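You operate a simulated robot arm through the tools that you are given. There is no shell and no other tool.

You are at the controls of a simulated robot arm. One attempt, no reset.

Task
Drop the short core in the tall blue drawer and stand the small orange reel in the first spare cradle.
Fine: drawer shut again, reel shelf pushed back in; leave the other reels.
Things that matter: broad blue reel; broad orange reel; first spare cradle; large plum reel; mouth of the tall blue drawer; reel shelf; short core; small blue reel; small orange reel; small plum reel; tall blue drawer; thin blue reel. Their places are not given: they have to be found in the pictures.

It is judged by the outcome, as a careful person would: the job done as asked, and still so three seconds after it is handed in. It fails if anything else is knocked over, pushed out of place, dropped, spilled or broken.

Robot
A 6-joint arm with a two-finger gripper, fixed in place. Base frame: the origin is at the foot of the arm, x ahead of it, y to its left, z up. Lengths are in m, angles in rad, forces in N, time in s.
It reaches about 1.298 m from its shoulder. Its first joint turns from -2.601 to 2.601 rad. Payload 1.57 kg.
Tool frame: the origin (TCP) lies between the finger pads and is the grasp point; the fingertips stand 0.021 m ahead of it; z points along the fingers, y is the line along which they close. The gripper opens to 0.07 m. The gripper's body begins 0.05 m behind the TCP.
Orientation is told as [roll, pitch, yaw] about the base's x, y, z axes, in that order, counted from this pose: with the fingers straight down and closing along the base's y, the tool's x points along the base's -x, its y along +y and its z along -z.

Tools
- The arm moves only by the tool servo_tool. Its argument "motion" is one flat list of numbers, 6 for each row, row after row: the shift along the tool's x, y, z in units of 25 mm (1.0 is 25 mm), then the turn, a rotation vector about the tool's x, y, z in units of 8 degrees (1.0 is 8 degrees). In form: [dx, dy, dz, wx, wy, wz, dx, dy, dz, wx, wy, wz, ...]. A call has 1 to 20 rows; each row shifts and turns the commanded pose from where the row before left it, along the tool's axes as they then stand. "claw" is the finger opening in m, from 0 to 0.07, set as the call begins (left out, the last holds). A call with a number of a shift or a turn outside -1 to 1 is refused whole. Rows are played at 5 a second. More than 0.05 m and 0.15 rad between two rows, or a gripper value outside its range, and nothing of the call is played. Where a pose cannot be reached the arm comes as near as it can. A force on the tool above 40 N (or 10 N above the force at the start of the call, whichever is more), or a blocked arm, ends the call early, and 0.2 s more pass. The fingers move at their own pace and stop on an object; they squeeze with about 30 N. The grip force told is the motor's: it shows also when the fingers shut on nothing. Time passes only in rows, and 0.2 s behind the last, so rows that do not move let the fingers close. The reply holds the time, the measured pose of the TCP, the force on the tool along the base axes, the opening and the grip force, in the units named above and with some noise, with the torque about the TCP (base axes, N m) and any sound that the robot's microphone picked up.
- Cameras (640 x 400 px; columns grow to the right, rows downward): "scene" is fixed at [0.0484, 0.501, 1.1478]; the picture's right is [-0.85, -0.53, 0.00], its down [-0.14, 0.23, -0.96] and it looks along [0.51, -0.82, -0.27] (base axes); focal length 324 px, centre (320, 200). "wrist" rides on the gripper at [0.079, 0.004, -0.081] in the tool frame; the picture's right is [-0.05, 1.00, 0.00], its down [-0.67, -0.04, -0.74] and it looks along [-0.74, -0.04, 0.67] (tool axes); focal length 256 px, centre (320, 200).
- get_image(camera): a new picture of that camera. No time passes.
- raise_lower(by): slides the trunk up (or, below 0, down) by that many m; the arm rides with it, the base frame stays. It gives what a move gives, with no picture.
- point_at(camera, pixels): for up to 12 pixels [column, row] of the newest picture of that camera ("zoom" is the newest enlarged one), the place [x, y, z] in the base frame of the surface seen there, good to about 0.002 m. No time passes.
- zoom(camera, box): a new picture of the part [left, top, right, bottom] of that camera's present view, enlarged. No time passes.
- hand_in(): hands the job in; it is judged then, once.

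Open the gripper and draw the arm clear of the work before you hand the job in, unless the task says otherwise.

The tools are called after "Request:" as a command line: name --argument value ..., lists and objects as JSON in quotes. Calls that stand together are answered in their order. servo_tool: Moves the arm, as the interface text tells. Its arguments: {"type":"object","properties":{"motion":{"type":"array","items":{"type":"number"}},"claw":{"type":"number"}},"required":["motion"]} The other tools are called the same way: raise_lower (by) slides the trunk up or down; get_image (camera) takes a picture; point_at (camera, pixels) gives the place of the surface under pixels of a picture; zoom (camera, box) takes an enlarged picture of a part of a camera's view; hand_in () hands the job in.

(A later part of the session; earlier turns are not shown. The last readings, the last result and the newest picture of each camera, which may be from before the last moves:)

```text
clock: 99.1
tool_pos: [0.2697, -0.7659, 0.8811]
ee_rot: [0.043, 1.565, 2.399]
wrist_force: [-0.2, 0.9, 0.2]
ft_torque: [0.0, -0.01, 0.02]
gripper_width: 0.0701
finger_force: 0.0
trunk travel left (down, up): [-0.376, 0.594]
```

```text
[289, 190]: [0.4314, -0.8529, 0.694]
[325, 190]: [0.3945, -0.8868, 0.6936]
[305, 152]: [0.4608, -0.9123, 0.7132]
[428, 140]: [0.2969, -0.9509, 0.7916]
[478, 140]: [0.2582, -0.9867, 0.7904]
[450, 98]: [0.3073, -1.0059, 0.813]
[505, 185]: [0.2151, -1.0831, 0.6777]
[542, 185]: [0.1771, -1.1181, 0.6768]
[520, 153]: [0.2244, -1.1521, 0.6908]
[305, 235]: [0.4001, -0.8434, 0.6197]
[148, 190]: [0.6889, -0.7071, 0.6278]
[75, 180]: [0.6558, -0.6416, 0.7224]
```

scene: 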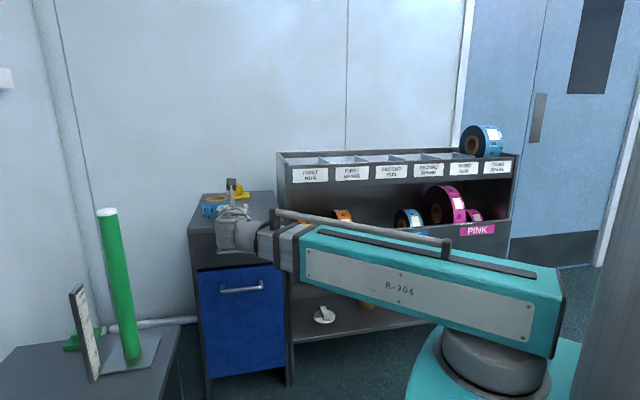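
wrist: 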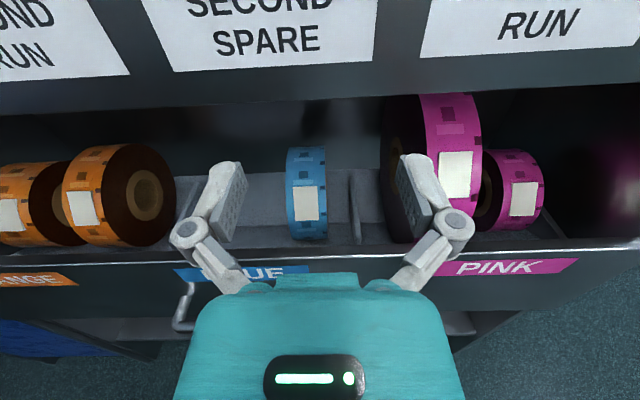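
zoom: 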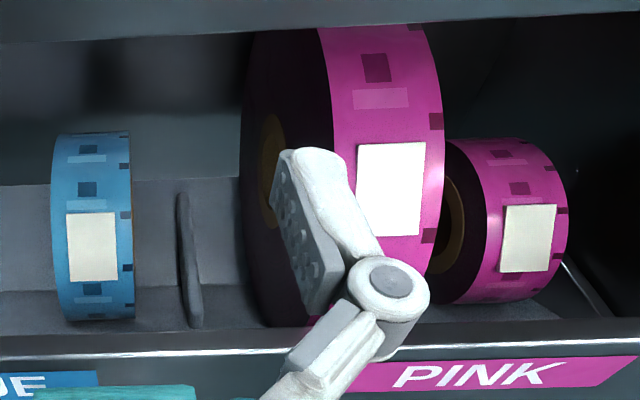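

Blue and plum shelf reels are all ≈0.055 m wide like the right orange, while the left orange is 0.08 m: so the right orange is the small one. It is 0.18 m across, too tall for the 0.18 m opening, so I must pull the shelf; I position near the right part of its handle and roll the tool back.

Request:
servo_tool --motion '[0, -0.71, -0.55, 0, 0, 0, 0, -0.71, -0.55, 0, 0, 0, 0, -0.71, -0.55, 0, 0, 0, 0, -0.71, -0.55, 0, 0, 0, 0, 0, 0, 0, 0, 0.9375, 0, 0, 0, 0, 0, 0.9375, 0, 0, 0, 0, 0, 0.9375, 0, 0, 0, 0, 0, 0.9375, 0, 0, 0, 0, 0, 0.9375, 0, 0, 0, 0, 0, 0.9375, 0, 0, 0, 0, 0, 0.9375, 0, 0, 0, 0, 0, 0.9375, 0, 0, 0, 0, 0, 0.9375, 0, 0, 0, 0, 0, 0.9375, 0, 0, 0, 0, 0, 0.9375, 0, 0, 0, 0, 0, 0.9375]' --claw 0.035

Request:
servo_tool --motion '[0, 0, 0, -0.9375, 0, 0, 0, 0, 0, -0.9375, 0, 0, 0, 0, 0, -0.9375, 0, 0, 0, 0, 0, -0.9375, 0, 0, 0, 0, 0, -0.9375, 0, 0, 0, 0, 0, -0.9375, 0, 0, 0, 0, 0, -0.9375, 0, 0, 0, 0, 0, -0.9375, 0, 0]'

Request:
get_image --camera "wrist"

Request:
get_image --camera "scene"

```text
clock: 102.5
tool_pos: [0.284, -0.676, 0.882]
ee_rot: [-1.567, -0.004, 0.782]
wrist_force: [-0.1, 1.0, 0.0]
ft_torque: [-0.05, -0.01, -0.01]
gripper_width: 0.035
finger_force: 0.1
out of reach, approached as far as the arm can: row 2, 14
trunk travel left (down, up): [-0.376, 0.594]
```

```text
clock: 104.3
tool_pos: [0.2831, -0.6769, 0.7198]
ee_rot: [-0.522, -0.004, 0.784]
wrist_force: [-0.2, 0.5, -0.3]
ft_torque: [-0.03, 0.04, 0.02]
gripper_width: 0.0351
finger_force: 0.1
out of reach, approached as far as the arm can: row 1, 2, 3, 4, 5, 6, 7, 8
trunk travel left (down, up): [-0.376, 0.594]
```

```text
taken
```

wrist: 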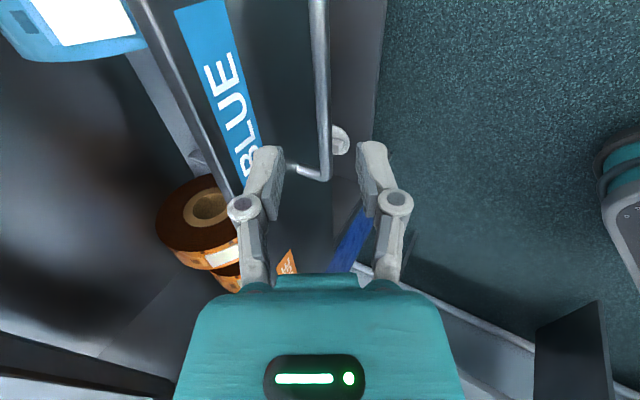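

```text
taken
```

scene: 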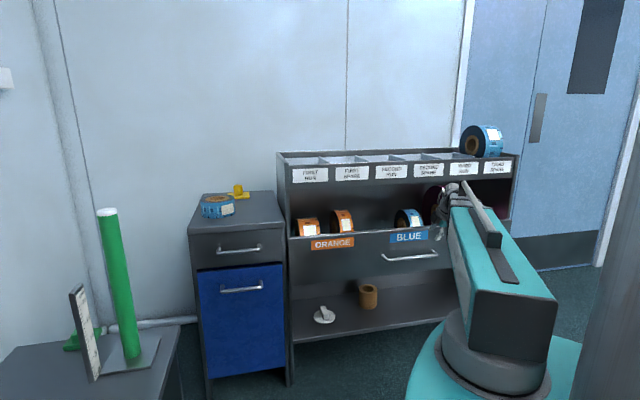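

The tool is tilted 60° down at s=−0.278, d=0.679. I measure the shelf's handle bar again from both cameras.

Request:
zoom --camera "scene" --box '[380, 240, 444, 280]'

Request:
point_at --camera "zoom" --pixels '[[250, 152], [250, 165], [250, 178], [350, 145], [350, 158], [350, 170], [450, 135], [450, 148], [450, 160]]'

Request:
point_at --camera "wrist" --pixels '[[318, 30], [320, 80], [323, 130], [314, 80], [328, 80], [300, 170], [290, 120]]'

```text
10.00 times, centred on (412, 260) of scene
```

zoom: 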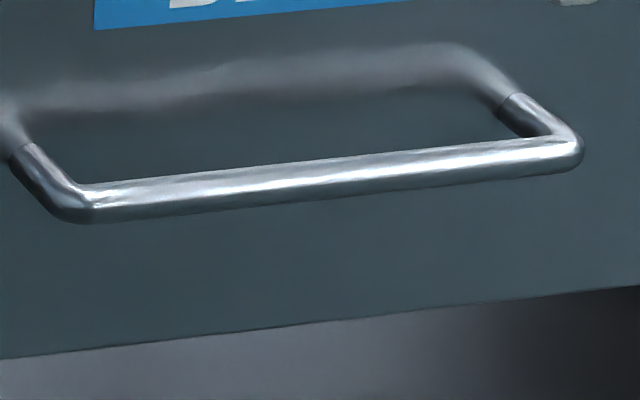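

```text
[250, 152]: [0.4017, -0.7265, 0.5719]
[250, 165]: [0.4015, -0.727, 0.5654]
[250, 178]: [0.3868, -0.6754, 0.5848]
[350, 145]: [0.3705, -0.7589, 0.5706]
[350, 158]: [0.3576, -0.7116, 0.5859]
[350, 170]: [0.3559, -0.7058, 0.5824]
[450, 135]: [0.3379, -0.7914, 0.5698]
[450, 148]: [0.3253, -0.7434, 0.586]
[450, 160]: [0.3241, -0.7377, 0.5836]
```

```text
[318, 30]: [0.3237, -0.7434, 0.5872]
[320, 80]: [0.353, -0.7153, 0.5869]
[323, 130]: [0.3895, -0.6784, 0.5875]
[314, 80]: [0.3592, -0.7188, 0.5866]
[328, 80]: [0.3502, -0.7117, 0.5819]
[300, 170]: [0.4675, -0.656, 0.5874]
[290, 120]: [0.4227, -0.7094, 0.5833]
```

The bar's top is at z≈0.5875, d≈0.755, so its centre is (d 0.755, z 0.580). I advance to d≈0.7325 and lower to z≈0.619, i.e. on the tool's axis line just short of the bar.

Request:
servo_tool --motion '[0, -0.62, 0.358, 0, 0, 0, 0, -0.62, 0.358, 0, 0, 0, 0, -0.62, 0.358, 0, 0, 0, 0, 0, 0, 0, 0, 0]' --claw 0.04

Request:
raise_lower --by -0.1

Request:
get_image --camera "wrist"

```text
clock: 105.3
tool_pos: [0.3134, -0.7178, 0.7199]
ee_rot: [-0.529, -0.013, 0.787]
wrist_force: [-0.3, -0.9, 0.0]
ft_torque: [0.0, 0.01, 0.01]
gripper_width: 0.0397
finger_force: 0.0
out of reach, approached as far as the arm can: row 2, 3
trunk travel left (down, up): [-0.376, 0.594]
```

```text
clock: 106.6
tool_pos: [0.314, -0.7164, 0.62]
ee_rot: [-0.529, -0.013, 0.789]
wrist_force: [-0.3, -0.9, -0.2]
ft_torque: [0.03, -0.01, -0.01]
gripper_width: 0.04
finger_force: 0.2
trunk travel left (down, up): [-0.276, 0.694]
```

```text
taken
```

wrist: 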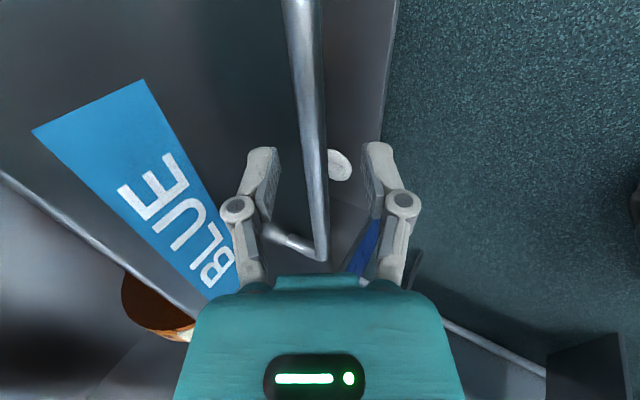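

The bar lies between the fingertips (column ~313). I step in diagonally: small forward moves alternating with 10 mm lowers.

Request:
servo_tool --motion '[0, -0.294, 0.17, 0, 0, 0, 0, 0, 0, 0, 0, 0]'

Request:
raise_lower --by -0.012

Request:
servo_tool --motion '[0, -0.208, 0.12, 0, 0, 0, 0, 0, 0, 0, 0, 0]'

Request:
raise_lower --by -0.01

Request:
get_image --camera "wrist"

```text
clock: 107.2
tool_pos: [0.3188, -0.7222, 0.6202]
ee_rot: [-0.532, -0.014, 0.79]
wrist_force: [-0.8, 0.5, 0.2]
ft_torque: [0.03, 0.0, 0.0]
gripper_width: 0.0399
finger_force: 0.2
trunk travel left (down, up): [-0.276, 0.694]
```

```text
clock: 107.8
tool_pos: [0.3194, -0.7223, 0.6094]
ee_rot: [-0.53, -0.014, 0.789]
wrist_force: [0.0, -0.6, -0.5]
ft_torque: [0.0, 0.0, 0.05]
gripper_width: 0.04
finger_force: 0.1
trunk travel left (down, up): [-0.264, 0.706]
```

```text
clock: 108.4
tool_pos: [0.3244, -0.7259, 0.6091]
ee_rot: [-0.53, -0.014, 0.791]
wrist_force: [0.2, 0.4, 1.1]
ft_torque: [-0.03, 0.02, 0.0]
gripper_width: 0.0401
finger_force: 0.0
trunk travel left (down, up): [-0.264, 0.706]
```

```text
clock: 109.0
tool_pos: [0.3241, -0.7263, 0.6002]
ee_rot: [-0.531, -0.012, 0.789]
wrist_force: [0.6, 0.5, 0.1]
ft_torque: [-0.01, -0.01, -0.02]
gripper_width: 0.04
finger_force: 0.0
trunk travel left (down, up): [-0.254, 0.716]
```

```text
taken
```

wrist: 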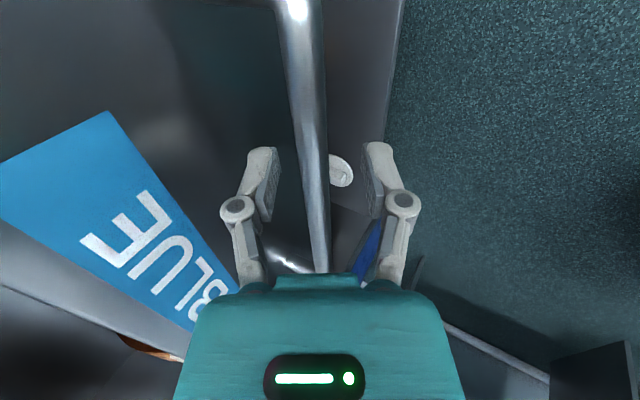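

Still well placed between the fingers; two more diagonal steps.

Request:
servo_tool --motion '[0, -0.29, 0.167, 0, 0, 0, 0, 0, 0, 0, 0, 0]'

Request:
raise_lower --by -0.011

Request:
servo_tool --motion '[0, -0.18, 0.104, 0, 0, 0, 0, 0, 0, 0, 0, 0]'

Request:
raise_lower --by -0.009

Request:
get_image --camera "wrist"

```text
clock: 109.6
tool_pos: [0.3297, -0.7312, 0.5985]
ee_rot: [-0.531, -0.016, 0.792]
wrist_force: [-0.3, 0.6, 1.5]
ft_torque: [0.0, -0.01, -0.01]
gripper_width: 0.0401
finger_force: 0.0
trunk travel left (down, up): [-0.254, 0.716]
```

```text
clock: 110.2
tool_pos: [0.3302, -0.7318, 0.5876]
ee_rot: [-0.532, -0.015, 0.793]
wrist_force: [-0.3, 0.5, -0.5]
ft_torque: [0.01, 0.0, -0.02]
gripper_width: 0.04
finger_force: 0.0
trunk travel left (down, up): [-0.243, 0.727]
```

```text
clock: 110.8
tool_pos: [0.3344, -0.7362, 0.588]
ee_rot: [-0.534, -0.017, 0.794]
wrist_force: [-0.1, 1.0, -0.3]
ft_torque: [0.01, 0.01, 0.0]
gripper_width: 0.0399
finger_force: 0.1
trunk travel left (down, up): [-0.243, 0.727]
```

```text
clock: 111.4
tool_pos: [0.3349, -0.7368, 0.5787]
ee_rot: [-0.533, -0.018, 0.793]
wrist_force: [0.0, -0.6, -0.5]
ft_torque: [-0.03, 0.02, -0.01]
gripper_width: 0.04
finger_force: 0.1
trunk travel left (down, up): [-0.234, 0.736]
```

```text
taken
```

wrist: 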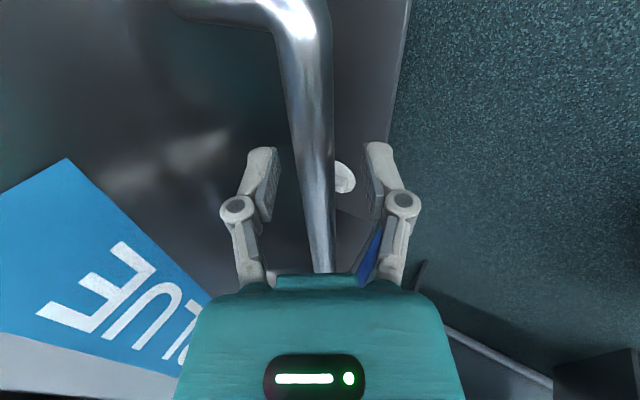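

The bar is between the fingers (TCP d=0.758, z=0.579). I close on it.

Request:
servo_tool --motion '[0, 0, 0, 0, 0, 0, 0, 0, 0, 0, 0, 0, 0, 0, 0, 0, 0, 0, 0, 0, 0, 0, 0, 0]' --claw 0.0

```text
clock: 112.4
tool_pos: [0.3341, -0.7353, 0.5801]
ee_rot: [-0.534, -0.016, 0.793]
wrist_force: [1.4, -2.3, 9.9]
ft_torque: [-0.02, -0.07, -0.02]
gripper_width: 0.0151
finger_force: 31.9
trunk travel left (down, up): [-0.234, 0.736]
```

Gripped (0.0151, 32 N). I pull the shelf out slowly.

Request:
servo_tool --motion '[0, 0.172, -0.102, 0, 0, 0, 0, 0.258, -0.152, 0, 0, 0, 0, 0.258, -0.152, 0, 0, 0, 0, 0.258, -0.152, 0, 0, 0, 0, 0.172, -0.102, 0, 0, 0]'

Request:
get_image --camera "scene"

```text
clock: 113.6
tool_pos: [0.311, -0.7132, 0.579]
ee_rot: [-0.533, -0.017, 0.792]
wrist_force: [-1.9, -3.2, 12.0]
ft_torque: [-0.15, 0.11, -0.23]
gripper_width: 0.0147
finger_force: 32.0
trunk travel left (down, up): [-0.234, 0.736]
```

```text
taken
```

scene: 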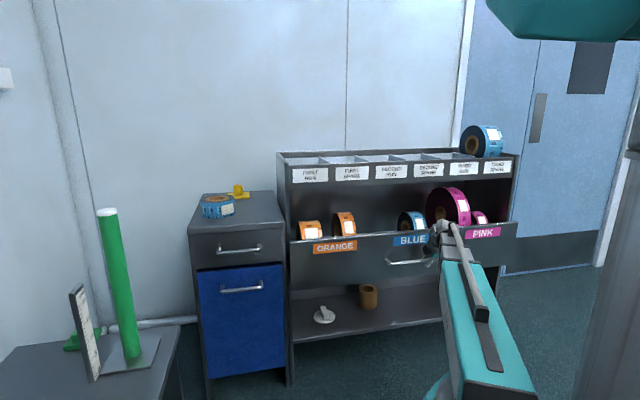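

The shelf slides out, reels steady and forces low. I continue in two stretches.

Request:
servo_tool --motion '[0, 0.258, -0.152, 0, 0, 0, 0, 0.293, -0.173, 0, 0, 0, 0, 0.293, -0.173, 0, 0, 0, 0, 0.293, -0.173, 0, 0, 0, 0, 0.293, -0.173, 0, 0, 0, 0, 0.293, -0.173, 0, 0, 0, 0, 0.258, -0.152, 0, 0, 0]'

```text
clock: 115.2
tool_pos: [0.271, -0.6735, 0.5806]
ee_rot: [-0.532, -0.015, 0.792]
wrist_force: [0.1, 0.9, 10.8]
ft_torque: [0.4, -0.42, 0.21]
gripper_width: 0.0148
finger_force: 31.8
trunk travel left (down, up): [-0.234, 0.736]
```

Pulled 0.088 m so far (d=0.668). Another 0.066 m.

Request:
servo_tool --motion '[0, 0.258, -0.152, 0, 0, 0, 0, 0.3, -0.177, 0, 0, 0, 0, 0.3, -0.177, 0, 0, 0, 0, 0.3, -0.177, 0, 0, 0, 0, 0.3, -0.177, 0, 0, 0, 0, 0.3, -0.177, 0, 0, 0, 0, 0.3, -0.177, 0, 0, 0, 0, 0.2, -0.118, 0, 0, 0]'

Request:
get_image --camera "scene"

Request:
get_image --camera "wrist"

```text
clock: 117.0
tool_pos: [0.223, -0.6263, 0.5798]
ee_rot: [-0.531, -0.018, 0.793]
wrist_force: [9.7, 9.6, 9.1]
ft_torque: [0.02, -0.07, -0.02]
gripper_width: 0.0148
finger_force: 32.3
trunk travel left (down, up): [-0.234, 0.736]
```

```text
taken
```

scene: 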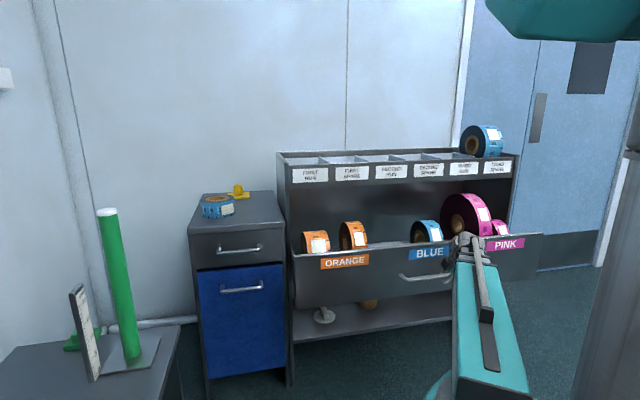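

```text
taken
```

wrist: 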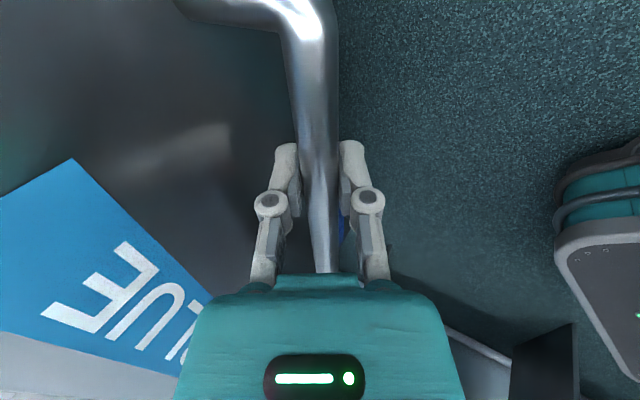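

The shelf is out by about 0.155 m with all reels standing. I release the bar and step out diagonally the way I came.

Request:
servo_tool --motion '[0, 0, 0, 0, 0, 0, 0, 0, 0, 0, 0, 0, 0, 0, 0, 0, 0, 0]' --claw 0.04

Request:
raise_lower --by 0.011

Request:
servo_tool --motion '[0, 0.258, -0.152, 0, 0, 0, 0, 0, 0, 0, 0, 0]'

Request:
raise_lower --by 0.011

Request:
servo_tool --motion '[0, 0.258, -0.152, 0, 0, 0, 0, 0, 0, 0, 0, 0]'

Request:
get_image --camera "wrist"

```text
clock: 117.8
tool_pos: [0.2233, -0.6269, 0.5798]
ee_rot: [-0.532, -0.017, 0.792]
wrist_force: [0.8, -0.5, 0.8]
ft_torque: [-0.02, -0.02, 0.01]
gripper_width: 0.0399
finger_force: 0.1
trunk travel left (down, up): [-0.234, 0.736]
```

```text
clock: 118.4
tool_pos: [0.2233, -0.628, 0.5903]
ee_rot: [-0.533, -0.018, 0.792]
wrist_force: [-0.2, 0.2, 0.5]
ft_torque: [0.0, -0.02, -0.01]
gripper_width: 0.0399
finger_force: 0.1
trunk travel left (down, up): [-0.245, 0.725]
```

```text
clock: 119.0
tool_pos: [0.2185, -0.6219, 0.5897]
ee_rot: [-0.531, -0.017, 0.792]
wrist_force: [-1.0, 0.2, 0.8]
ft_torque: [-0.03, -0.01, -0.02]
gripper_width: 0.04
finger_force: 0.0
trunk travel left (down, up): [-0.245, 0.725]
```

```text
clock: 119.6
tool_pos: [0.2187, -0.6206, 0.6011]
ee_rot: [-0.53, -0.017, 0.792]
wrist_force: [-0.3, -0.7, -0.1]
ft_torque: [-0.01, -0.02, 0.03]
gripper_width: 0.04
finger_force: 0.0
trunk travel left (down, up): [-0.256, 0.714]
```

```text
clock: 120.2
tool_pos: [0.2119, -0.6177, 0.6009]
ee_rot: [-0.534, -0.017, 0.794]
wrist_force: [-0.9, 0.1, 0.1]
ft_torque: [0.01, 0.0, 0.01]
gripper_width: 0.0401
finger_force: 0.0
trunk travel left (down, up): [-0.256, 0.714]
```

```text
taken
```

wrist: 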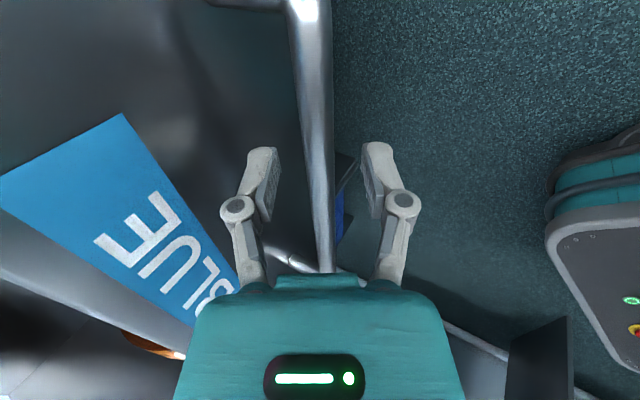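

No contact; two more diagonal steps to clear the bar.

Request:
raise_lower --by 0.011

Request:
servo_tool --motion '[0, 0.258, -0.152, 0, 0, 0, 0, 0, 0, 0, 0, 0]'

Request:
raise_lower --by 0.012

Request:
servo_tool --motion '[0, 0.258, -0.152, 0, 0, 0, 0, 0, 0, 0, 0, 0]'

Request:
get_image --camera "wrist"

```text
clock: 120.8
tool_pos: [0.2128, -0.6172, 0.6119]
ee_rot: [-0.532, -0.018, 0.793]
wrist_force: [0.5, 0.4, -0.9]
ft_torque: [0.0, 0.01, -0.03]
gripper_width: 0.0401
finger_force: 0.1
trunk travel left (down, up): [-0.267, 0.703]
```

```text
clock: 121.3
tool_pos: [0.2053, -0.6114, 0.6117]
ee_rot: [-0.535, -0.018, 0.793]
wrist_force: [0.8, -0.1, -0.6]
ft_torque: [-0.01, 0.01, 0.0]
gripper_width: 0.04
finger_force: 0.0
trunk travel left (down, up): [-0.267, 0.703]
```

```text
clock: 122.0
tool_pos: [0.2061, -0.6115, 0.6238]
ee_rot: [-0.536, -0.019, 0.791]
wrist_force: [-0.4, 1.1, -0.1]
ft_torque: [0.03, -0.01, 0.0]
gripper_width: 0.0398
finger_force: 0.0
trunk travel left (down, up): [-0.279, 0.691]
```

```text
clock: 122.5
tool_pos: [0.2002, -0.6064, 0.6241]
ee_rot: [-0.535, -0.016, 0.791]
wrist_force: [-0.2, -0.3, -0.1]
ft_torque: [-0.01, -0.03, 0.03]
gripper_width: 0.04
finger_force: 0.0
trunk travel left (down, up): [-0.279, 0.691]
```

```text
taken
```

wrist: 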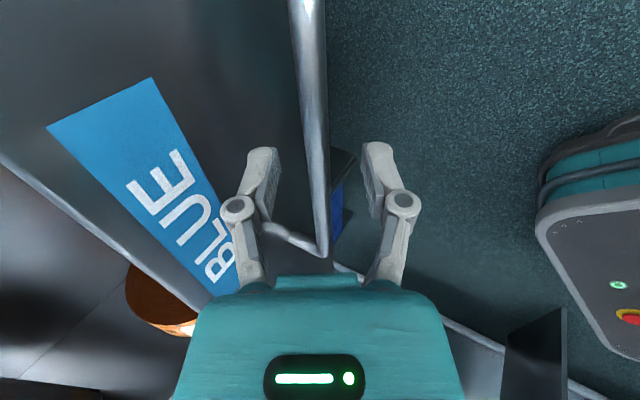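

Fingertips are above the bar now. I raise the trunk 0.3 m, then move left and forward to face the small orange reel.

Request:
raise_lower --by 0.3

Request:
servo_tool --motion '[-0.95, -0.373, 0.22, 0, 0, 0, -0.95, -0.373, 0.22, 0, 0, 0, -0.95, -0.373, 0.22, 0, 0, 0, -0.95, -0.373, 0.22, 0, 0, 0, -0.95, -0.373, 0.22, 0, 0, 0, -0.95, -0.373, 0.22, 0, 0, 0, -0.95, -0.373, 0.22, 0, 0, 0, -0.95, -0.373, 0.22, 0, 0, 0, -0.95, -0.373, 0.22, 0, 0, 0, -0.95, -0.373, 0.22, 0, 0, 0, -0.95, -0.373, 0.22, 0, 0, 0, -0.95, -0.373, 0.22, 0, 0, 0]'

Request:
servo_tool --motion '[0, 0, 0, 0, 0, -0.9375, 0, 0, 0, 0, 0, -0.9375, 0, 0, 0, 0, 0, -0.9375, 0, 0, 0, 0, 0, -0.9375, 0, 0, 0, 0, 0, -0.9375, 0, 0, 0, 0, 0, -0.9375, 0, 0, 0, 0, 0, -0.9375, 0, 0, 0, 0, 0, -0.9375, 0, 0, 0, 0, 0, -0.9375, 0, 0, 0, 0, 0, -0.9375, 0, 0, 0, 0, 0, -0.9375, 0, 0, 0, 0, 0, -0.9375, 0, 0, 0, 0, 0.9, 0, 0, 0, 0, 0, 0.9, 0]' --claw 0.07

Request:
get_image --camera "wrist"

Request:
get_image --camera "scene"

```text
clock: 125.5
tool_pos: [0.2006, -0.6055, 0.9239]
ee_rot: [-0.534, -0.017, 0.792]
wrist_force: [-0.7, -0.3, -0.2]
ft_torque: [0.02, 0.0, 0.01]
gripper_width: 0.0399
finger_force: 0.0
trunk travel left (down, up): [-0.579, 0.391]
```

```text
clock: 128.2
tool_pos: [0.4017, -0.536, 0.928]
ee_rot: [-0.571, -0.087, 0.836]
wrist_force: [0.3, -0.5, 0.1]
ft_torque: [0.01, 0.01, -0.01]
gripper_width: 0.04
finger_force: 0.1
out of reach, approached as far as the arm can: row 5, 6, 7, 8, 9, 10, 11, 12
trunk travel left (down, up): [-0.579, 0.391]
```

```text
clock: 131.2
tool_pos: [0.3693, -0.5498, 0.956]
ee_rot: [-0.084, 0.807, 2.329]
wrist_force: [1.1, 0.3, -0.4]
ft_torque: [-0.01, -0.01, 0.0]
gripper_width: 0.0699
finger_force: 0.1
out of reach, approached as far as the arm can: row 1, 2, 3, 4, 5, 13, 14
trunk travel left (down, up): [-0.579, 0.391]
```

```text
taken
```

wrist: 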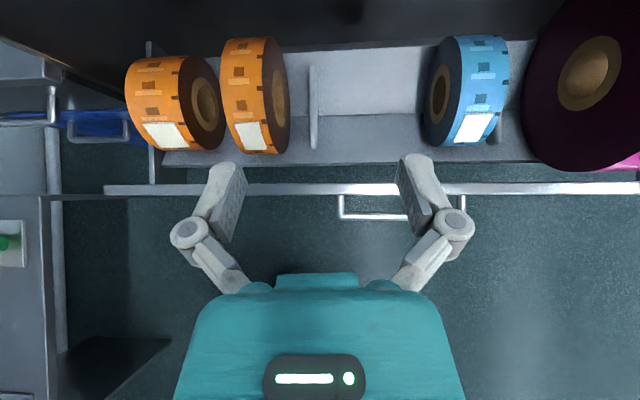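

```text
taken
```

scene: 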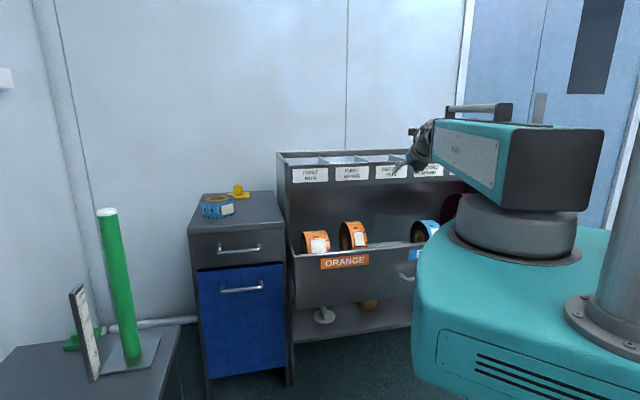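

The arm touched its inner reach limit, so the orientation drifted a few degrees. I move out to d≈0.71, over to s≈0, and correct the orientation to a clean 45° tilt.

Request:
servo_tool --motion '[0.57, 0, 0.57, 0, 0, 0, 0.57, 0, 0.57, 0, 0, 0, 0.57, 0, 0.57, 0, 0, 0, 0, 0, 0, -0.46, -0.16, -0.14, 0, -0.85, 0, 0, 0, 0, 0, -0.85, 0, 0, 0, 0, 0, -0.85, 0, 0, 0, 0, 0, -0.85, 0, 0, 0, 0, 0, -0.85, 0, 0, 0, 0, 0, -0.85, 0, 0, 0, 0, 0, 0, 0, 0, 0, 0]'

Request:
get_image --camera "wrist"

```text
clock: 133.6
tool_pos: [0.4277, -0.55, 0.9534]
ee_rot: [-0.033, 0.797, 2.357]
wrist_force: [-0.4, 0.4, -0.4]
ft_torque: [0.0, -0.01, 0.02]
gripper_width: 0.07
finger_force: 0.1
out of reach, approached as far as the arm can: row 4, 5, 6, 7, 8, 9, 10
trunk travel left (down, up): [-0.579, 0.391]
```

```text
taken
```

wrist: 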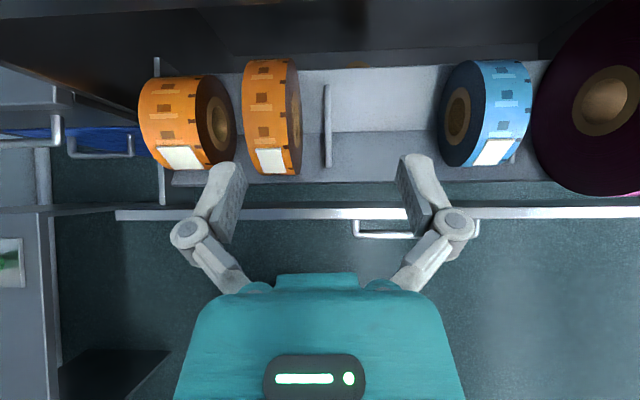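

I fix the remaining small orientation error first, then translate in a separate call.

Request:
servo_tool --motion '[0, 0, 0, -0.236, -0.086, 0]'

Request:
servo_tool --motion '[0, -0.86, 0, 0, 0, 0, 0, -0.86, 0, 0, 0, 0, 0, -0.86, 0, 0, 0, 0, 0, -0.86, 0, 0, 0, 0]'

```text
clock: 133.9
tool_pos: [0.427, -0.5493, 0.9543]
ee_rot: [-0.033, 0.796, 2.356]
wrist_force: [0.5, -0.5, -0.1]
ft_torque: [0.0, -0.03, 0.0]
gripper_width: 0.0701
finger_force: 0.1
out of reach, approached as far as the arm can: row 1
trunk travel left (down, up): [-0.579, 0.391]
```

```text
clock: 134.9
tool_pos: [0.4434, -0.5178, 0.9559]
ee_rot: [-0.064, 0.805, 2.356]
wrist_force: [-0.1, -0.2, -0.3]
ft_torque: [-0.02, -0.02, 0.02]
gripper_width: 0.0701
finger_force: 0.0
out of reach, approached as far as the arm can: row 1, 2, 3, 4
trunk travel left (down, up): [-0.579, 0.391]
```

The arm is up against a wrist-roll limit (the wrist is in its flipped bend configuration). I will unflip it: back to the right, level the tool, pass straight to the left side level, then tilt down there.

Request:
servo_tool --motion '[0.35, 1, 0.35, 0, 0, 0, 0.35, 1, 0.35, 0, 0, 0, 0.35, 1, 0.35, 0, 0, 0, 0.35, 1, 0.35, 0, 0, 0, 0.35, 1, 0.35, 0, 0, 0, 0, 0, 0, 0, 0.94, 0, 0, 0, 0, 0, 0.94, 0, 0, 0, 0, 0, 0.94, 0, 0, 0, 0, 0, 0.94, 0, 0, 0, 0, 0, 0.94, 0, 0, 0, 0, 0, 0.8, 0]'

Request:
get_image --camera "wrist"

```text
clock: 137.3
tool_pos: [0.4003, -0.6509, 1.0827]
ee_rot: [-1.228, 1.546, 1.152]
wrist_force: [-0.1, 0.1, -0.1]
ft_torque: [-0.03, -0.01, 0.0]
gripper_width: 0.0701
finger_force: 0.1
out of reach, approached as far as the arm can: row 4, 6, 7, 8, 9, 10, 11
trunk travel left (down, up): [-0.579, 0.391]
```

```text
taken
```

wrist: 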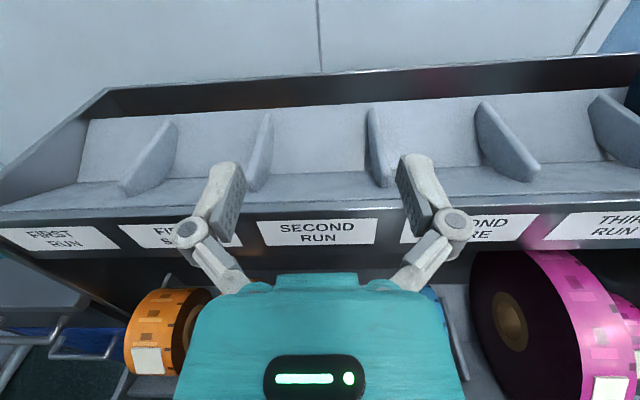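

The wrist picture shows the cradle row from above: FIRST SPARE's cell lies between the dividers at (150,160) and (260,150). I measure its trough before moving on.

Request:
point_at --camera "wrist" --pixels '[[190, 120], [190, 150], [190, 165], [190, 175], [190, 190], [190, 205], [150, 150], [262, 140], [165, 130], [252, 170], [300, 130], [300, 180]]'

Request:
servo_tool --motion '[0, -1, 0, 0, 0, 0, 0, -1, 0, 0, 0, 0, 0, -1, 0, 0, 0, 0, 0, -1, 0, 0, 0, 0, 0, -1, 0, 0, 0, 0, 0, -1, 0, 0, 0, 0, 0, -1, 0, 0, 0, 0]'

Request:
get_image --camera "wrist"

```text
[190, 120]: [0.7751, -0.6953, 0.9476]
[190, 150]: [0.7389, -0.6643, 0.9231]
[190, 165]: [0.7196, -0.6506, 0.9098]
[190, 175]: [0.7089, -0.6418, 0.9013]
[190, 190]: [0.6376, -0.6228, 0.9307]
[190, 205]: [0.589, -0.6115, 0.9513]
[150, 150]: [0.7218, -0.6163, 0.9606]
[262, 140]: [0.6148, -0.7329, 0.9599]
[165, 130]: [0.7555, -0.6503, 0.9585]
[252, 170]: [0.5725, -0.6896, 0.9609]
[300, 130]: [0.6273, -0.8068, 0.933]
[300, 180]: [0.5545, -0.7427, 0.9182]
```

```text
clock: 138.9
tool_pos: [0.524, -0.5241, 1.0838]
ee_rot: [-1.319, 1.547, 1.061]
wrist_force: [-0.1, -0.1, -0.8]
ft_torque: [-0.02, -0.01, -0.04]
gripper_width: 0.0697
finger_force: 0.1
trunk travel left (down, up): [-0.579, 0.391]
```

```text
taken
```

wrist: 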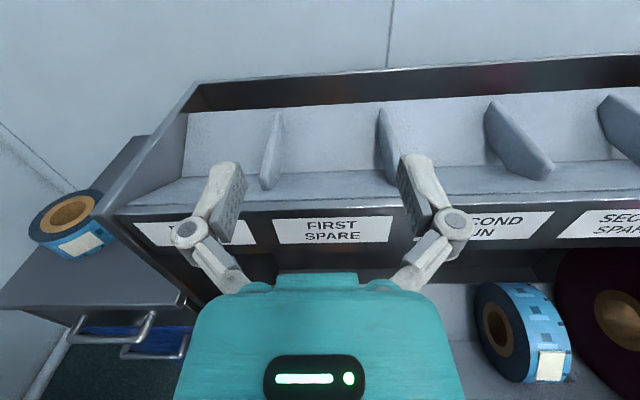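

The cradle's V-crease is at about d=0.950, z=0.8985, between dividers at s=0.0745 and −0.083. I continue left to s≈0.2 with the tool level.

Request:
servo_tool --motion '[0, -1, 0, 0, 0, 0, 0, -1, 0, 0, 0, 0, 0, -1, 0, 0, 0, 0, 0, -1, 0, 0, 0, 0, 0, -1, 0, 0, 0, 0, 0, -1, 0, 0, 0, 0, 0, -1, 0, 0, 0, 0, 0, -1, 0, 0, 0, 0]'

Request:
servo_tool --motion '[0, 0, 0, 0, -0.94, 0, 0, 0, 0, 0, -0.94, 0, 0, 0, 0, 0, -0.94, 0, 0, 0, 0, 0, -0.94, 0, 0, 0, 0, 0, -0.94, 0, 0, 0, 0, 0, -0.75, 0]'

Request:
get_image --camera "wrist"

Request:
get_image --camera "scene"

```text
clock: 140.8
tool_pos: [0.658, -0.3841, 1.0838]
ee_rot: [-1.349, 1.547, 1.03]
wrist_force: [0.9, 0.6, 0.6]
ft_torque: [0.01, 0.02, 0.0]
gripper_width: 0.0699
finger_force: 0.0
out of reach, approached as far as the arm can: row 3, 8
trunk travel left (down, up): [-0.579, 0.391]
```

```text
clock: 142.2
tool_pos: [0.656, -0.3822, 0.9541]
ee_rot: [-0.031, 0.8, 2.359]
wrist_force: [-0.6, 0.3, 0.9]
ft_torque: [-0.01, -0.01, -0.01]
gripper_width: 0.0701
finger_force: 0.1
out of reach, approached as far as the arm can: row 1, 2, 3, 4, 5, 6
trunk travel left (down, up): [-0.579, 0.391]
```

```text
taken
```

wrist: 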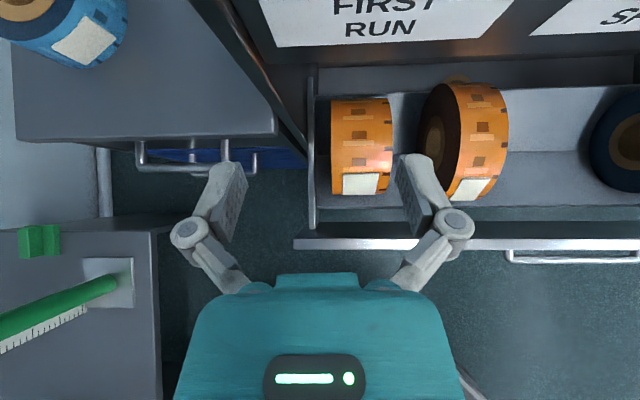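

```text
taken
```

scene: 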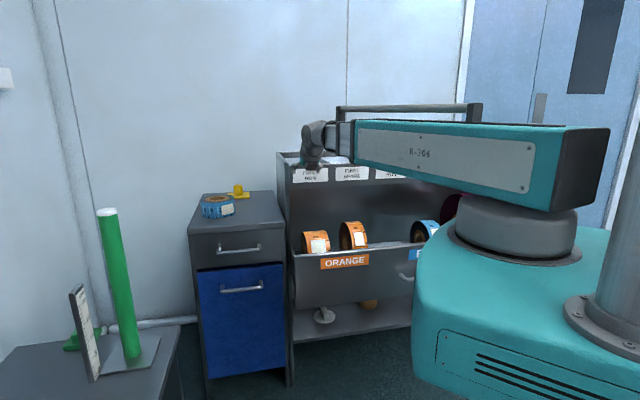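

The wrist is unflipped (tilt 0.80, s=0.194). I correct the small remaining roll and move right to s≈0, in front of the small orange reel.

Request:
servo_tool --motion '[0, 0, 0, -0.222, -0.107, 0]'

Request:
servo_tool --motion '[0, 0.97, 0, 0, 0, 0, 0, 0.97, 0, 0, 0, 0, 0, 0.97, 0, 0, 0, 0, 0, 0.97, 0, 0, 0, 0, 0, 0.97, 0, 0, 0, 0, 0, 0.97, 0, 0, 0, 0, 0, 0.97, 0, 0, 0, 0, 0, 0.97, 0, 0, 0, 0]'

Request:
get_image --camera "wrist"

```text
clock: 142.6
tool_pos: [0.6563, -0.3832, 0.9526]
ee_rot: [0.0, 0.788, 2.357]
wrist_force: [0.4, -0.7, -0.2]
ft_torque: [0.01, -0.02, 0.0]
gripper_width: 0.0702
finger_force: 0.0
trunk travel left (down, up): [-0.579, 0.391]
```

```text
clock: 144.3
tool_pos: [0.5683, -0.4671, 0.953]
ee_rot: [0.005, 0.792, 2.337]
wrist_force: [0.7, -0.3, 0.5]
ft_torque: [0.0, -0.01, 0.01]
gripper_width: 0.0701
finger_force: 0.1
out of reach, approached as far as the arm can: row 1, 5, 6, 7, 8
trunk travel left (down, up): [-0.579, 0.391]
```

```text
taken
```

wrist: 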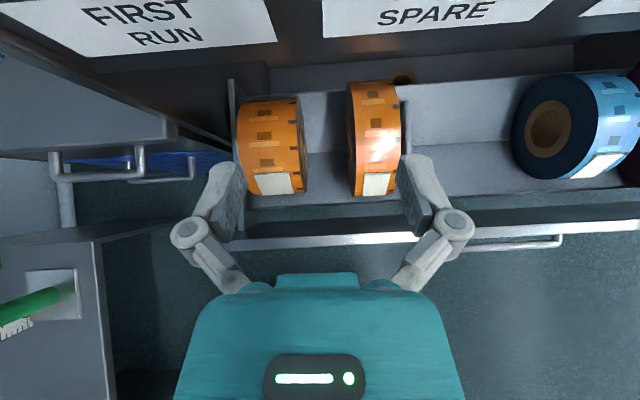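

Same orientation limit from the other side (tool-roll at its stop), so I drop the camera-on-top pose. I will use the yaw used for the core (camera on the near side), tilted 20°, which clears the lip. First I back off and point the fingers straight down.

Request:
servo_tool --motion '[-0.7, 0, -0.7, 0, 0, 0, -0.7, 0, -0.7, 0, 0, 0, 0, 0, 0, 0, -0.94, 0, 0, 0, 0, 0, -0.94, 0, 0, 0, 0, 0, -0.94, 0, 0, 0, 0, 0, -0.94, 0, 0, 0, 0, 0, -0.94, 0, 0, 0, 0, 0, -0.94, 0]'

Request:
servo_tool --motion '[0, 0, 0, 0, 0, 0.9375, 0, 0, 0, 0, 0, 0.9375, 0, 0, 0, 0, 0, 0.9375, 0, 0, 0, 0, 0, 0.9375, 0, 0, 0, 0, 0, 0.9375, 0, 0, 0, 0, 0, 0.9375, 0, 0, 0, 0, 0, 0.9375, 0, 0, 0, 0, 0, 0.9375, 0, 0, 0, 0, 0, 0.9375, 0, 0, 0, 0, 0, 0.9375, 0, 0, 0, 0, 0, 0.9375, 0, 0, 0, 0, 0, 0.9375, 0, 0, 0, 0, 0, 0.9375, 0, 0, 0, 0, 0, 0.9375, 0, 0, 0, 0, 0, 0.9375, 0, 0, 0, 0, 0, 0.9375, 0, 0, 0, 0, 0, 0.9375, 0, 0, 0, 0, 0, 0.9375]'

```text
clock: 146.2
tool_pos: [0.5583, -0.3964, 0.8982]
ee_rot: [0.001, -0.002, 2.349]
wrist_force: [0.2, -0.7, 0.5]
ft_torque: [0.01, 0.03, 0.01]
gripper_width: 0.0697
finger_force: 0.0
out of reach, approached as far as the arm can: row 1, 3, 4, 5, 6, 7, 8
trunk travel left (down, up): [-0.579, 0.391]
```

```text
clock: 149.9
tool_pos: [0.5601, -0.3977, 0.8982]
ee_rot: [0.0, 0.0, 0.0]
wrist_force: [0.3, 0.7, -0.2]
ft_torque: [-0.03, 0.01, -0.03]
gripper_width: 0.0702
finger_force: 0.0
trunk travel left (down, up): [-0.579, 0.391]
```

Fingers are down with yaw 0. I yaw the remaining 45°, then move right to s≈0.

Request:
servo_tool --motion '[0, 0, 0, 0, 0, 0.9375, 0, 0, 0, 0, 0, 0.9375, 0, 0, 0, 0, 0, 0.9375, 0, 0, 0, 0, 0, 0.9375, 0, 0, 0, 0, 0, 0.9375, 0, 0, 0, 0, 0, 0.9375, 0, -0.92, 0, 0, 0, 0, 0, -0.92, 0, 0, 0, 0, 0, -0.92, 0, 0, 0, 0, 0, -0.92, 0, 0, 0, 0, 0, -0.92, 0, 0, 0, 0]'

Request:
get_image --camera "wrist"

Request:
get_image --camera "scene"

```text
clock: 152.3
tool_pos: [0.4791, -0.4748, 0.8972]
ee_rot: [0.002, 0.0, -0.784]
wrist_force: [-0.1, 0.0, -0.2]
ft_torque: [0.01, 0.0, -0.01]
gripper_width: 0.0701
finger_force: 0.1
trunk travel left (down, up): [-0.579, 0.391]
```

```text
taken
```

wrist: 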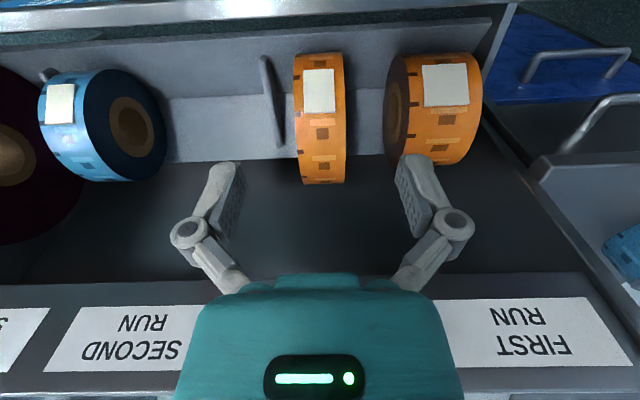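

```text
taken
```

scene: 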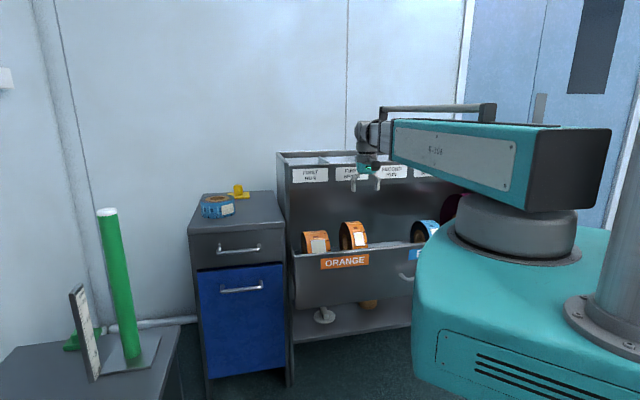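

The pose is clean (yaw −0.784, s≈0.003). The small orange reel is at wrist (320,118); I measure it after the shelf's move, and the lip.

Request:
point_at --camera "wrist" --pixels '[[296, 100], [344, 100], [298, 150], [344, 150], [320, 60], [320, 100], [320, 140], [320, 165], [320, 180], [320, 12], [320, 25], [270, 100]]'

Request:
point_at --camera "scene" --pixels '[[310, 245], [340, 243], [370, 242], [310, 262], [340, 262], [370, 262], [353, 225], [353, 240], [355, 223], [345, 225], [365, 240], [300, 180]]'

```text
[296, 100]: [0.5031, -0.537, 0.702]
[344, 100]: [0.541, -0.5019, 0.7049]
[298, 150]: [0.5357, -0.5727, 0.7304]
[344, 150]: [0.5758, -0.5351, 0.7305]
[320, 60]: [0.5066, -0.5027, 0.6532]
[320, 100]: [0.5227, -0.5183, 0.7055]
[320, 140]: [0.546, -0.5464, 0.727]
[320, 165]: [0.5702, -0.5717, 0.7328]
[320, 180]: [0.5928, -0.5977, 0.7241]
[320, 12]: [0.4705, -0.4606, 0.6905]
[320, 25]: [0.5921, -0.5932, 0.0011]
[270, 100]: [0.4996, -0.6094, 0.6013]
```

```text
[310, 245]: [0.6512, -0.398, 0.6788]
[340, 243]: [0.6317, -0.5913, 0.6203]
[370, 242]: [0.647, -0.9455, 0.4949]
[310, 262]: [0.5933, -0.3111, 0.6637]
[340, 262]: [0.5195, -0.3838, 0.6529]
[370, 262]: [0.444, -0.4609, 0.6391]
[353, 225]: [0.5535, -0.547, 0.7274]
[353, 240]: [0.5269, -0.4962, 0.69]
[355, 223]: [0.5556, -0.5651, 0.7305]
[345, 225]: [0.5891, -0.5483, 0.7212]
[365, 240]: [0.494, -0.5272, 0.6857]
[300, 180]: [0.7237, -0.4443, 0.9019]
```

The reel now sits at centre d≈0.803, z≈0.643, s≈0.0015, width≈0.055. I tilt the tool 20° inward and move above it.

Request:
servo_tool --motion '[0, 0, 0, 0, -0.834, 0, 0, 0, 0, 0, -0.833, 0, 0, 0, 0, 0, -0.833, 0]'

Request:
servo_tool --motion '[-0.68, -0.01, 0.247, 0, 0, 0, -0.68, -0.01, 0.247, 0, 0, 0, -0.68, -0.01, 0.247, 0, 0, 0, -0.68, -0.01, 0.247, 0, 0, 0, -0.68, -0.01, 0.247, 0, 0, 0, -0.68, -0.01, 0.247, 0, 0, 0]'

Request:
get_image --camera "wrist"

```text
clock: 153.2
tool_pos: [0.4789, -0.4765, 0.9099]
ee_rot: [0.002, -0.35, -0.785]
wrist_force: [1.0, 0.1, -0.9]
ft_torque: [-0.01, 0.01, 0.01]
gripper_width: 0.0702
finger_force: 0.0
out of reach, approached as far as the arm can: row 2, 3
trunk travel left (down, up): [-0.579, 0.391]
```

```text
clock: 154.6
tool_pos: [0.5554, -0.5551, 0.9093]
ee_rot: [0.001, -0.35, -0.785]
wrist_force: [0.9, -0.4, 0.2]
ft_torque: [-0.02, 0.0, 0.0]
gripper_width: 0.0703
finger_force: 0.0
trunk travel left (down, up): [-0.579, 0.391]
```

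```text
taken
```

wrist: 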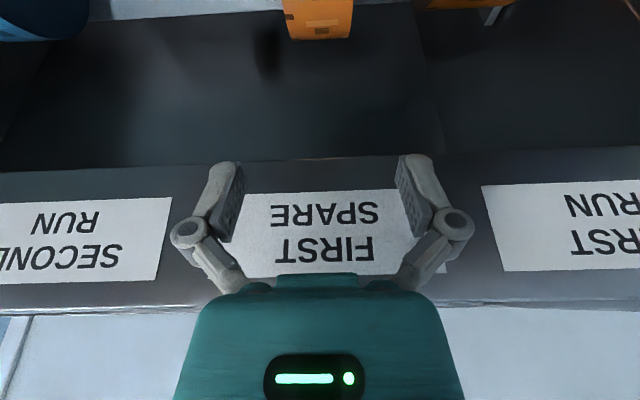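

Position d=0.785, s≈0, tilt −0.35 as planned. I lower 0.13 m and check the alignment with the reel.

Request:
raise_lower --by -0.13

Request:
get_image --camera "wrist"

Request:
zoom --camera "scene" --box '[280, 140, 440, 290]'

```text
clock: 156.1
tool_pos: [0.5549, -0.5543, 0.7811]
ee_rot: [0.0, -0.35, -0.783]
wrist_force: [0.1, 0.6, 0.1]
ft_torque: [0.0, 0.01, 0.02]
gripper_width: 0.0702
finger_force: 0.0
trunk travel left (down, up): [-0.449, 0.521]
```

```text
taken
```

wrist: 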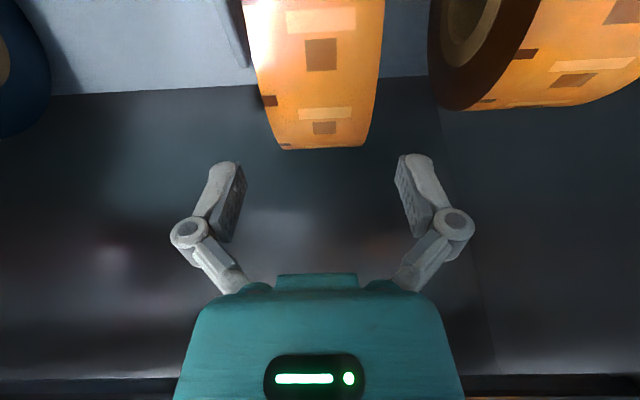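

```text
2.67 times, centred on (360, 215) of scene
```

zoom: 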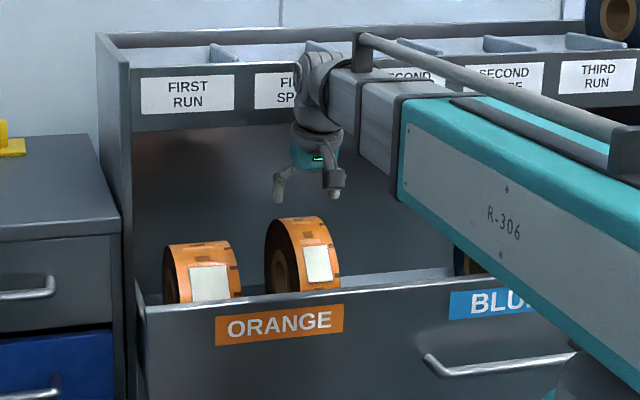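

The reel lies centred between the fingers (columns 280–365, mid ≈322). I lower another 0.05 m.

Request:
raise_lower --by -0.05

Request:
get_image --camera "wrist"

```text
clock: 157.1
tool_pos: [0.5557, -0.5542, 0.7305]
ee_rot: [0.001, -0.349, -0.783]
wrist_force: [0.5, 1.0, 0.1]
ft_torque: [0.01, 0.02, -0.01]
gripper_width: 0.0698
finger_force: 0.1
trunk travel left (down, up): [-0.399, 0.571]
```

```text
taken
```

wrist: 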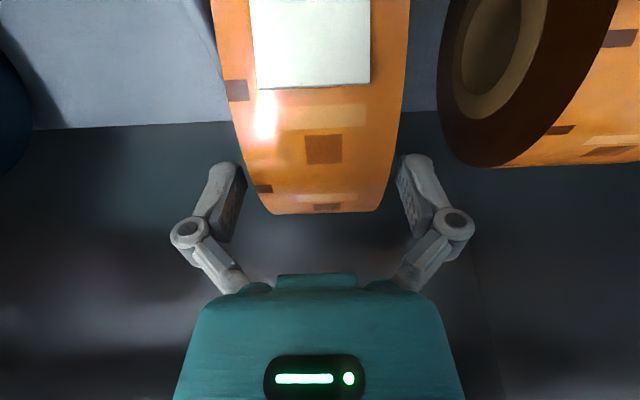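

Both faces are clear of the fingers (reel 250–390, fingers 243 and 398). I lower the last 0.033 m and close.

Request:
raise_lower --by -0.033

Request:
get_image --camera "wrist"

Request:
servo_tool --motion '[0, 0, 0, 0, 0, 0, 0, 0, 0, 0, 0, 0, 0, 0, 0, 0, 0, 0, 0, 0, 0, 0, 0, 0]' --claw 0.03

Request:
get_image --camera "wrist"

```text
clock: 157.8
tool_pos: [0.5541, -0.5558, 0.6968]
ee_rot: [0.003, -0.348, -0.784]
wrist_force: [-0.5, 0.2, -0.4]
ft_torque: [-0.02, 0.02, 0.02]
gripper_width: 0.0699
finger_force: 0.1
trunk travel left (down, up): [-0.366, 0.604]
```

```text
taken
```

wrist: 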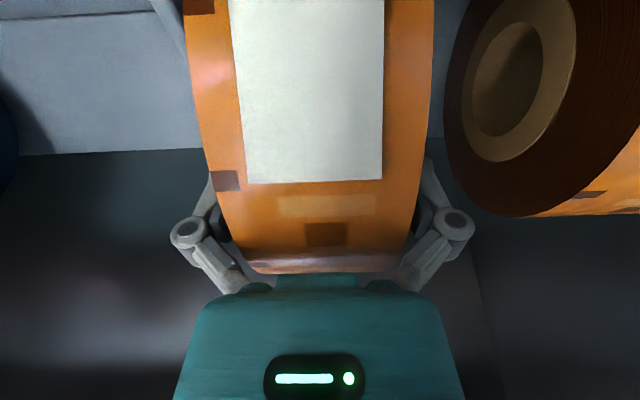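

```text
clock: 158.8
tool_pos: [0.5552, -0.5538, 0.6985]
ee_rot: [0.001, -0.351, -0.782]
wrist_force: [2.2, 0.6, 23.0]
ft_torque: [0.0, -0.03, -0.02]
gripper_width: 0.0583
finger_force: 29.7
trunk travel left (down, up): [-0.366, 0.604]
```

```text
taken
```

wrist: 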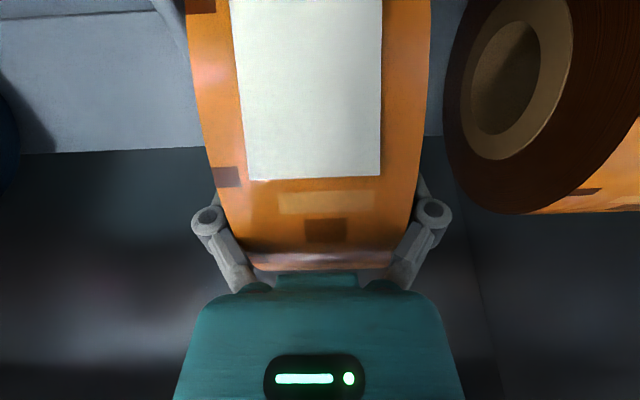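

Gripped (opening 0.0583, 30 N). I lift slightly and check.

Request:
raise_lower --by 0.02

Request:
get_image --camera "wrist"

Request:
zoom --camera "scene" --box '[280, 140, 440, 290]'

```text
clock: 159.5
tool_pos: [0.5557, -0.5548, 0.7155]
ee_rot: [0.001, -0.347, -0.783]
wrist_force: [0.5, 0.2, -3.6]
ft_torque: [0.02, 0.07, -0.02]
gripper_width: 0.0579
finger_force: 29.6
trunk travel left (down, up): [-0.386, 0.584]
```

```text
taken
```

wrist: 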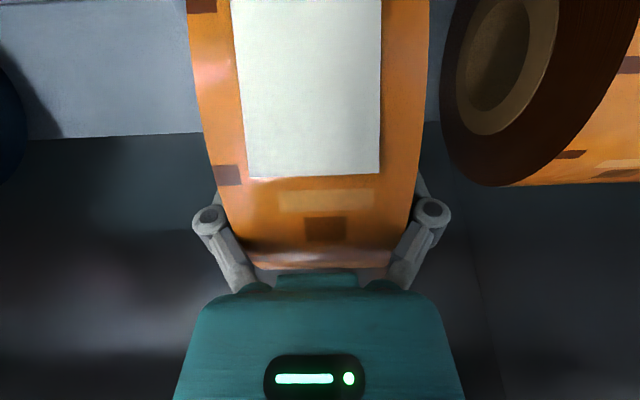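

```text
2.67 times, centred on (360, 215) of scene
```

zoom: 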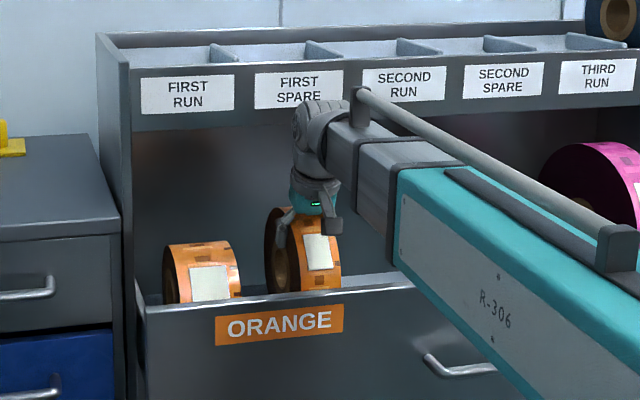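

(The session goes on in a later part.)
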